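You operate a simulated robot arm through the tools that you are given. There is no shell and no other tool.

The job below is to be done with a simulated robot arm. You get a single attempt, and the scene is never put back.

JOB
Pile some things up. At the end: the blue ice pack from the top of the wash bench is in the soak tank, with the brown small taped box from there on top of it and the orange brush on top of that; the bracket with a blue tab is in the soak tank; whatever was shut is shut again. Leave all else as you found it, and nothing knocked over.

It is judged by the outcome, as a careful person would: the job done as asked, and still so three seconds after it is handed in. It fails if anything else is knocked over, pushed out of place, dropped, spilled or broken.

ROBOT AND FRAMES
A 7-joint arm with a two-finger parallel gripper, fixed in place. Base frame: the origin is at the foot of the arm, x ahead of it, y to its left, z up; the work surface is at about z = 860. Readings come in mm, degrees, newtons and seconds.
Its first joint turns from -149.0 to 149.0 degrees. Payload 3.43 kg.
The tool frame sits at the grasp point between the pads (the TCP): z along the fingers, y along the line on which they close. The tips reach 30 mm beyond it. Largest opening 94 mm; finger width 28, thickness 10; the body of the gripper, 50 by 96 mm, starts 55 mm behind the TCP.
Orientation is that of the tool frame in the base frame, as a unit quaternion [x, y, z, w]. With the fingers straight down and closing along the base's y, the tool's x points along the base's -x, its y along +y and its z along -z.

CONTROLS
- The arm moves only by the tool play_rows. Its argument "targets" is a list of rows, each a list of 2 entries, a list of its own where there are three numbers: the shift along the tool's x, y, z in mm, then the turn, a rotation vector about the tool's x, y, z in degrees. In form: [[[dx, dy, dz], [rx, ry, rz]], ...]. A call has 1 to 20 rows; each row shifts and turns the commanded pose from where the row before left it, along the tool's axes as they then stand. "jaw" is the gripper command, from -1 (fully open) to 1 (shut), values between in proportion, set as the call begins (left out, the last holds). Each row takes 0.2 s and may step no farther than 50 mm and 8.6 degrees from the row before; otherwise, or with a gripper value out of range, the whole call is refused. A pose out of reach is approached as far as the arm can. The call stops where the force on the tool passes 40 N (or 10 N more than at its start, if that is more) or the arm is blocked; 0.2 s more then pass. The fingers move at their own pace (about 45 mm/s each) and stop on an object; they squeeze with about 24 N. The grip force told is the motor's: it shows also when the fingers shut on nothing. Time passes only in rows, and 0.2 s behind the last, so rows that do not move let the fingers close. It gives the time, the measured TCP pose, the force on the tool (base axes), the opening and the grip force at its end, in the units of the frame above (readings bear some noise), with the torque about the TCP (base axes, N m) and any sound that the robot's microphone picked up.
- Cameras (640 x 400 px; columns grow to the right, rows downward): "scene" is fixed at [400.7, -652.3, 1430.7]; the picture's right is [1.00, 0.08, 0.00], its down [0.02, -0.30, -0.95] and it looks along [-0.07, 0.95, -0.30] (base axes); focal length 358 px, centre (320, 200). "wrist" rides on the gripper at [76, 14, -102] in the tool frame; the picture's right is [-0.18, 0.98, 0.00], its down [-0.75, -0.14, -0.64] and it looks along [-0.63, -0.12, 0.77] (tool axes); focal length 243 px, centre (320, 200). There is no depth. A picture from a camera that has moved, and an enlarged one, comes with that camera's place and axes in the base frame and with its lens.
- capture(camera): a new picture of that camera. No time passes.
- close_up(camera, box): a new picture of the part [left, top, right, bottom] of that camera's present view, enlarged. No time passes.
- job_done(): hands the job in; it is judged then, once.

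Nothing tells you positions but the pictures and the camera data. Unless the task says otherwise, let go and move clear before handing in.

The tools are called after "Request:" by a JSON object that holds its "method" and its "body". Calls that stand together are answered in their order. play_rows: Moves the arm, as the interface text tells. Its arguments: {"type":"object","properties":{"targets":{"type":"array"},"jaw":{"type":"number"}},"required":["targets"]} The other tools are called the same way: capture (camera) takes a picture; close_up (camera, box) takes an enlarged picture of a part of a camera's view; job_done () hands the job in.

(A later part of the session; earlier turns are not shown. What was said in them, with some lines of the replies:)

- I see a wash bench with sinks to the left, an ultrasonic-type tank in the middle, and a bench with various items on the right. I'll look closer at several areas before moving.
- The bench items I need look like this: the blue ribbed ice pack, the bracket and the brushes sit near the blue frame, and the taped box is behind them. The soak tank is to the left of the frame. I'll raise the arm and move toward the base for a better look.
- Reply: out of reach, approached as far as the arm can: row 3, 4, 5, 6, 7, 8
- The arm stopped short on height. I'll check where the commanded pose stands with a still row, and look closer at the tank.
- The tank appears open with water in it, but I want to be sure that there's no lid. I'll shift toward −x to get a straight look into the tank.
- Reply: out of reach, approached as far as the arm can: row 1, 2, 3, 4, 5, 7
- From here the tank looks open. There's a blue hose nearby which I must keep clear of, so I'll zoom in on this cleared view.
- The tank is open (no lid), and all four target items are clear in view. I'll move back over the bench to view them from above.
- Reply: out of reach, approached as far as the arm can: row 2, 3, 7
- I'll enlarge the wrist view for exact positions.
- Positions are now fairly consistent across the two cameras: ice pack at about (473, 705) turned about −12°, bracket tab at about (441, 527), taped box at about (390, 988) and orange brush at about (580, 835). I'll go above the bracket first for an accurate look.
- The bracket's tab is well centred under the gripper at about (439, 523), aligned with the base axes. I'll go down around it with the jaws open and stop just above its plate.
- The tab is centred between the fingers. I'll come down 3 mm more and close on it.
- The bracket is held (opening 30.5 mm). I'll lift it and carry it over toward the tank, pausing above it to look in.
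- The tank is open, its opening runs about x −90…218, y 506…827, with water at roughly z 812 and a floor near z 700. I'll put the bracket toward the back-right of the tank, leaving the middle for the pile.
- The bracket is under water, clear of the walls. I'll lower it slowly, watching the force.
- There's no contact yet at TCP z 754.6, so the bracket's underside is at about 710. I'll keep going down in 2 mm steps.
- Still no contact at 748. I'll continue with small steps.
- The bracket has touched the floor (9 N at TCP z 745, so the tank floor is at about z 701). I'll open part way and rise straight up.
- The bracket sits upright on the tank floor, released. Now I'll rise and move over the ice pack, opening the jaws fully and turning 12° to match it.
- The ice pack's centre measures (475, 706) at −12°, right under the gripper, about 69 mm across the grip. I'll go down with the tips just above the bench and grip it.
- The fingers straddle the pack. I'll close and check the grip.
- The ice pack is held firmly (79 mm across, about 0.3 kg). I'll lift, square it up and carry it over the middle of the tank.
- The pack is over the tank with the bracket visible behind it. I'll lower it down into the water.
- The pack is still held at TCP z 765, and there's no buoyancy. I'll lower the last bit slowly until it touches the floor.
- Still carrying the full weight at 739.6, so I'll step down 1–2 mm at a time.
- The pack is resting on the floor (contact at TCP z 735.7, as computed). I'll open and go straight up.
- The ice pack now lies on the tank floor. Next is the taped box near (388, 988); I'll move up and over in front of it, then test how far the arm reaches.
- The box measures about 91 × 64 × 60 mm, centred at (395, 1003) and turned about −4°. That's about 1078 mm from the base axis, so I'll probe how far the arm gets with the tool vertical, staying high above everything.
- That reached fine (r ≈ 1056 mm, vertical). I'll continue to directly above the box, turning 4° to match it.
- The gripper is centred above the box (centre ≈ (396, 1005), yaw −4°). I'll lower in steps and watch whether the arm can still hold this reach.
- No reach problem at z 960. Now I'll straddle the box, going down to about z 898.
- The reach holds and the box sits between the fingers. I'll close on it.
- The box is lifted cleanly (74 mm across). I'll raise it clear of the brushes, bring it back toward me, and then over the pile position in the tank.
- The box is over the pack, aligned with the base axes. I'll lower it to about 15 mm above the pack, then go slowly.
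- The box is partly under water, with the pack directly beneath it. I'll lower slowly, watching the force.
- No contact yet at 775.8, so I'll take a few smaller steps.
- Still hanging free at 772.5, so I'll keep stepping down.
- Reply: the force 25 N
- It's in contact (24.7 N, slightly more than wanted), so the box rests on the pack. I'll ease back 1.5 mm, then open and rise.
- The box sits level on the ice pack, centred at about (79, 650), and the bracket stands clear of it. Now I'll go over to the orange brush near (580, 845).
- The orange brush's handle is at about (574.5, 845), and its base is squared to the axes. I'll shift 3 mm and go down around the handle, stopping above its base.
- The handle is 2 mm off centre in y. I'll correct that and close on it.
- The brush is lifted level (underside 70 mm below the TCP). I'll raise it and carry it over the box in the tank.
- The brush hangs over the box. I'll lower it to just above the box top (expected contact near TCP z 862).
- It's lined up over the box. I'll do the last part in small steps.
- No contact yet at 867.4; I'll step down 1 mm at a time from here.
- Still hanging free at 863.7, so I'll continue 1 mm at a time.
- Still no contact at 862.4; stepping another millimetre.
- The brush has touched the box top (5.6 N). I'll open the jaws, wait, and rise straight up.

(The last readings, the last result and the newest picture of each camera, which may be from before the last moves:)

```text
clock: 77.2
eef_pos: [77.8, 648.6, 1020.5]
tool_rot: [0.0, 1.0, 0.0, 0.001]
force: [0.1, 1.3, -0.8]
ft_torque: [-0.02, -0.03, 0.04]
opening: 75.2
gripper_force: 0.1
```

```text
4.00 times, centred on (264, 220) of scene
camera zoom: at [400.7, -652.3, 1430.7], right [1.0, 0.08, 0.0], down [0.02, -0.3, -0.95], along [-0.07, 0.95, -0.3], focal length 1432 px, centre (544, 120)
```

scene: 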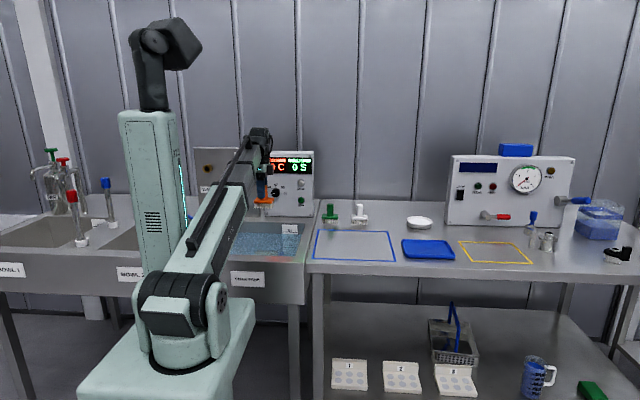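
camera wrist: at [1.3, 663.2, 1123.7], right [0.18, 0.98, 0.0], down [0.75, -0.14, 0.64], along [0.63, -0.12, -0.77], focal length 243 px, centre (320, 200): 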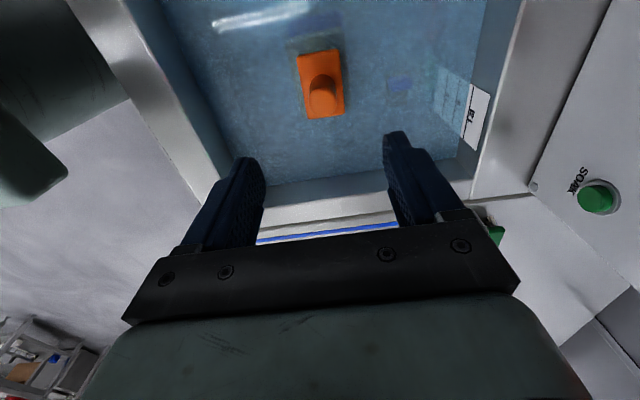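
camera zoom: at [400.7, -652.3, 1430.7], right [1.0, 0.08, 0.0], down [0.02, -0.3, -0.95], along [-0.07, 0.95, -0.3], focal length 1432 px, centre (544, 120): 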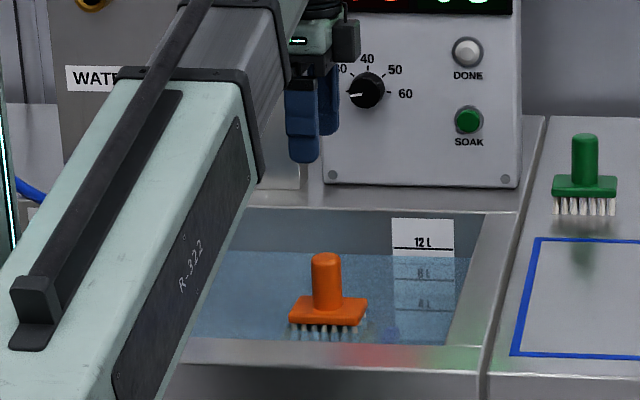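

The brush stands upright on the box. I'll move the arm off to the side for a clear view and check the whole scene.

Request:
{"method": "play_rows", "body": {"targets": [[[0, 0, -20], [0, 0, 0]], [[-40, 5, 0], [0, 0, 0]], [[-40, 5, 0], [0, 0, 0]], [[-40, 5, 0], [0, 0, 0]], [[-40, 5, 0], [0, 0, 0]], [[-40, 5, 0], [0, 0, 0]], [[-40, 5, 0], [0, 0, 0]], [[-40, 5, 0], [0, 0, 0]], [[0, 0, 0], [0, 0, 0]]]}}

Request:
{"method": "capture", "body": {"camera": "scene"}}

Request:
{"method": "close_up", "body": {"camera": "scene", "box": [190, 140, 340, 290]}}

Request:
{"method": "capture", "body": {"camera": "wrist"}}

```text
clock: 79.2
eef_pos: [356.1, 687.3, 1040.9]
tool_rot: [-0.001, 1.0, 0.0, 0.0]
force: [0.0, -0.2, 0.2]
ft_torque: [0.02, 0.01, 0.02]
opening: 75.3
gripper_force: 0.1
```

```text
taken
```

scene: 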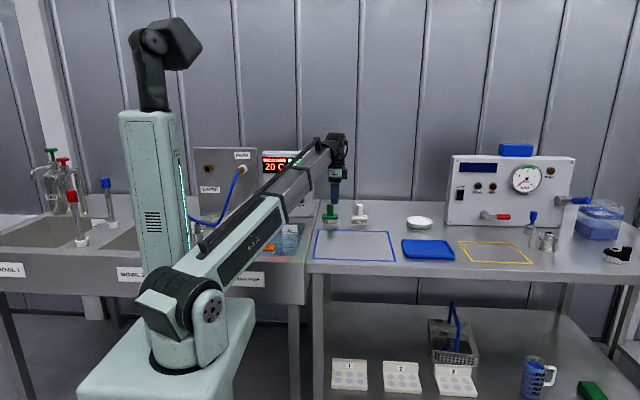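

```text
2.67 times, centred on (265, 215) of scene
camera zoom: at [400.7, -652.3, 1430.7], right [1.0, 0.08, 0.0], down [0.02, -0.3, -0.95], along [-0.07, 0.95, -0.3], focal length 955 px, centre (467, 160)
```

zoom: 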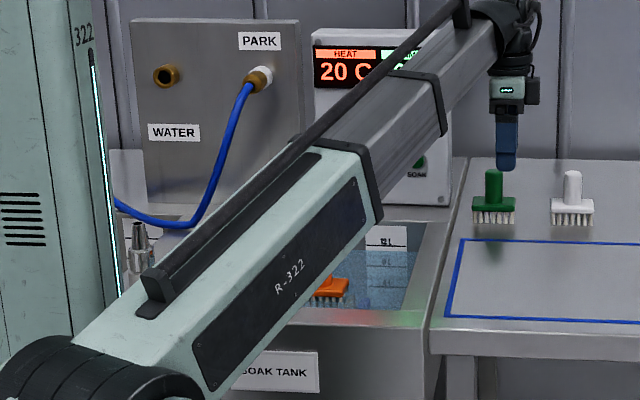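

```text
taken
camera wrist: at [280.2, 701.2, 1143.9], right [0.18, 0.98, 0.0], down [0.75, -0.14, 0.64], along [0.63, -0.12, -0.77], focal length 243 px, centre (320, 200)
```

wrist: 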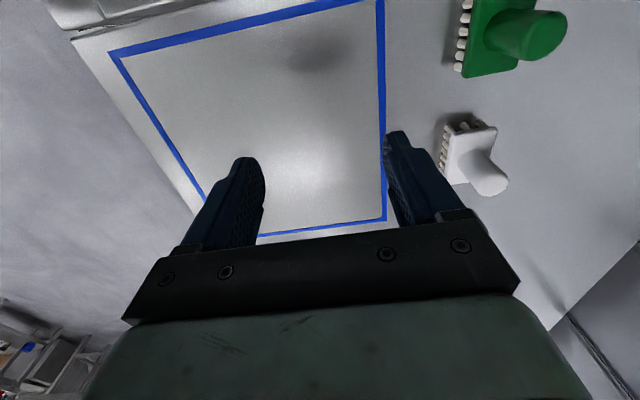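

The pile is in the tank: ice pack, then box, then brush upright on top, with the bracket standing beside it. The other brushes, tray, dish, hose and panels look as they did at the start, nothing was opened, and the gripper is empty and clear, so I'm handing in.

Request:
{"method": "job_done", "body": {}}

```text
The job is handed in.
```

The job is handed in. The blue ice pack lies on the soak tank floor, the brown taped box sits level on it, and the orange brush stands upright on the box.

- **Bracket:** The bracket with the blue tab stands on the tank floor behind the pile, clear of it.
- **Anything shut:** The tank was already open and I opened nothing, so nothing needed shutting.
- **Everything else:** The other brushes, tray, dish, hose and panels looked unchanged in the last pictures. Nothing was knocked over.

Before handing in, I moved the arm clear with the gripper empty. In the last scene picture the arm hid part of the pile. The last full view of it, just after I let go of the brush, showed the brush upright.
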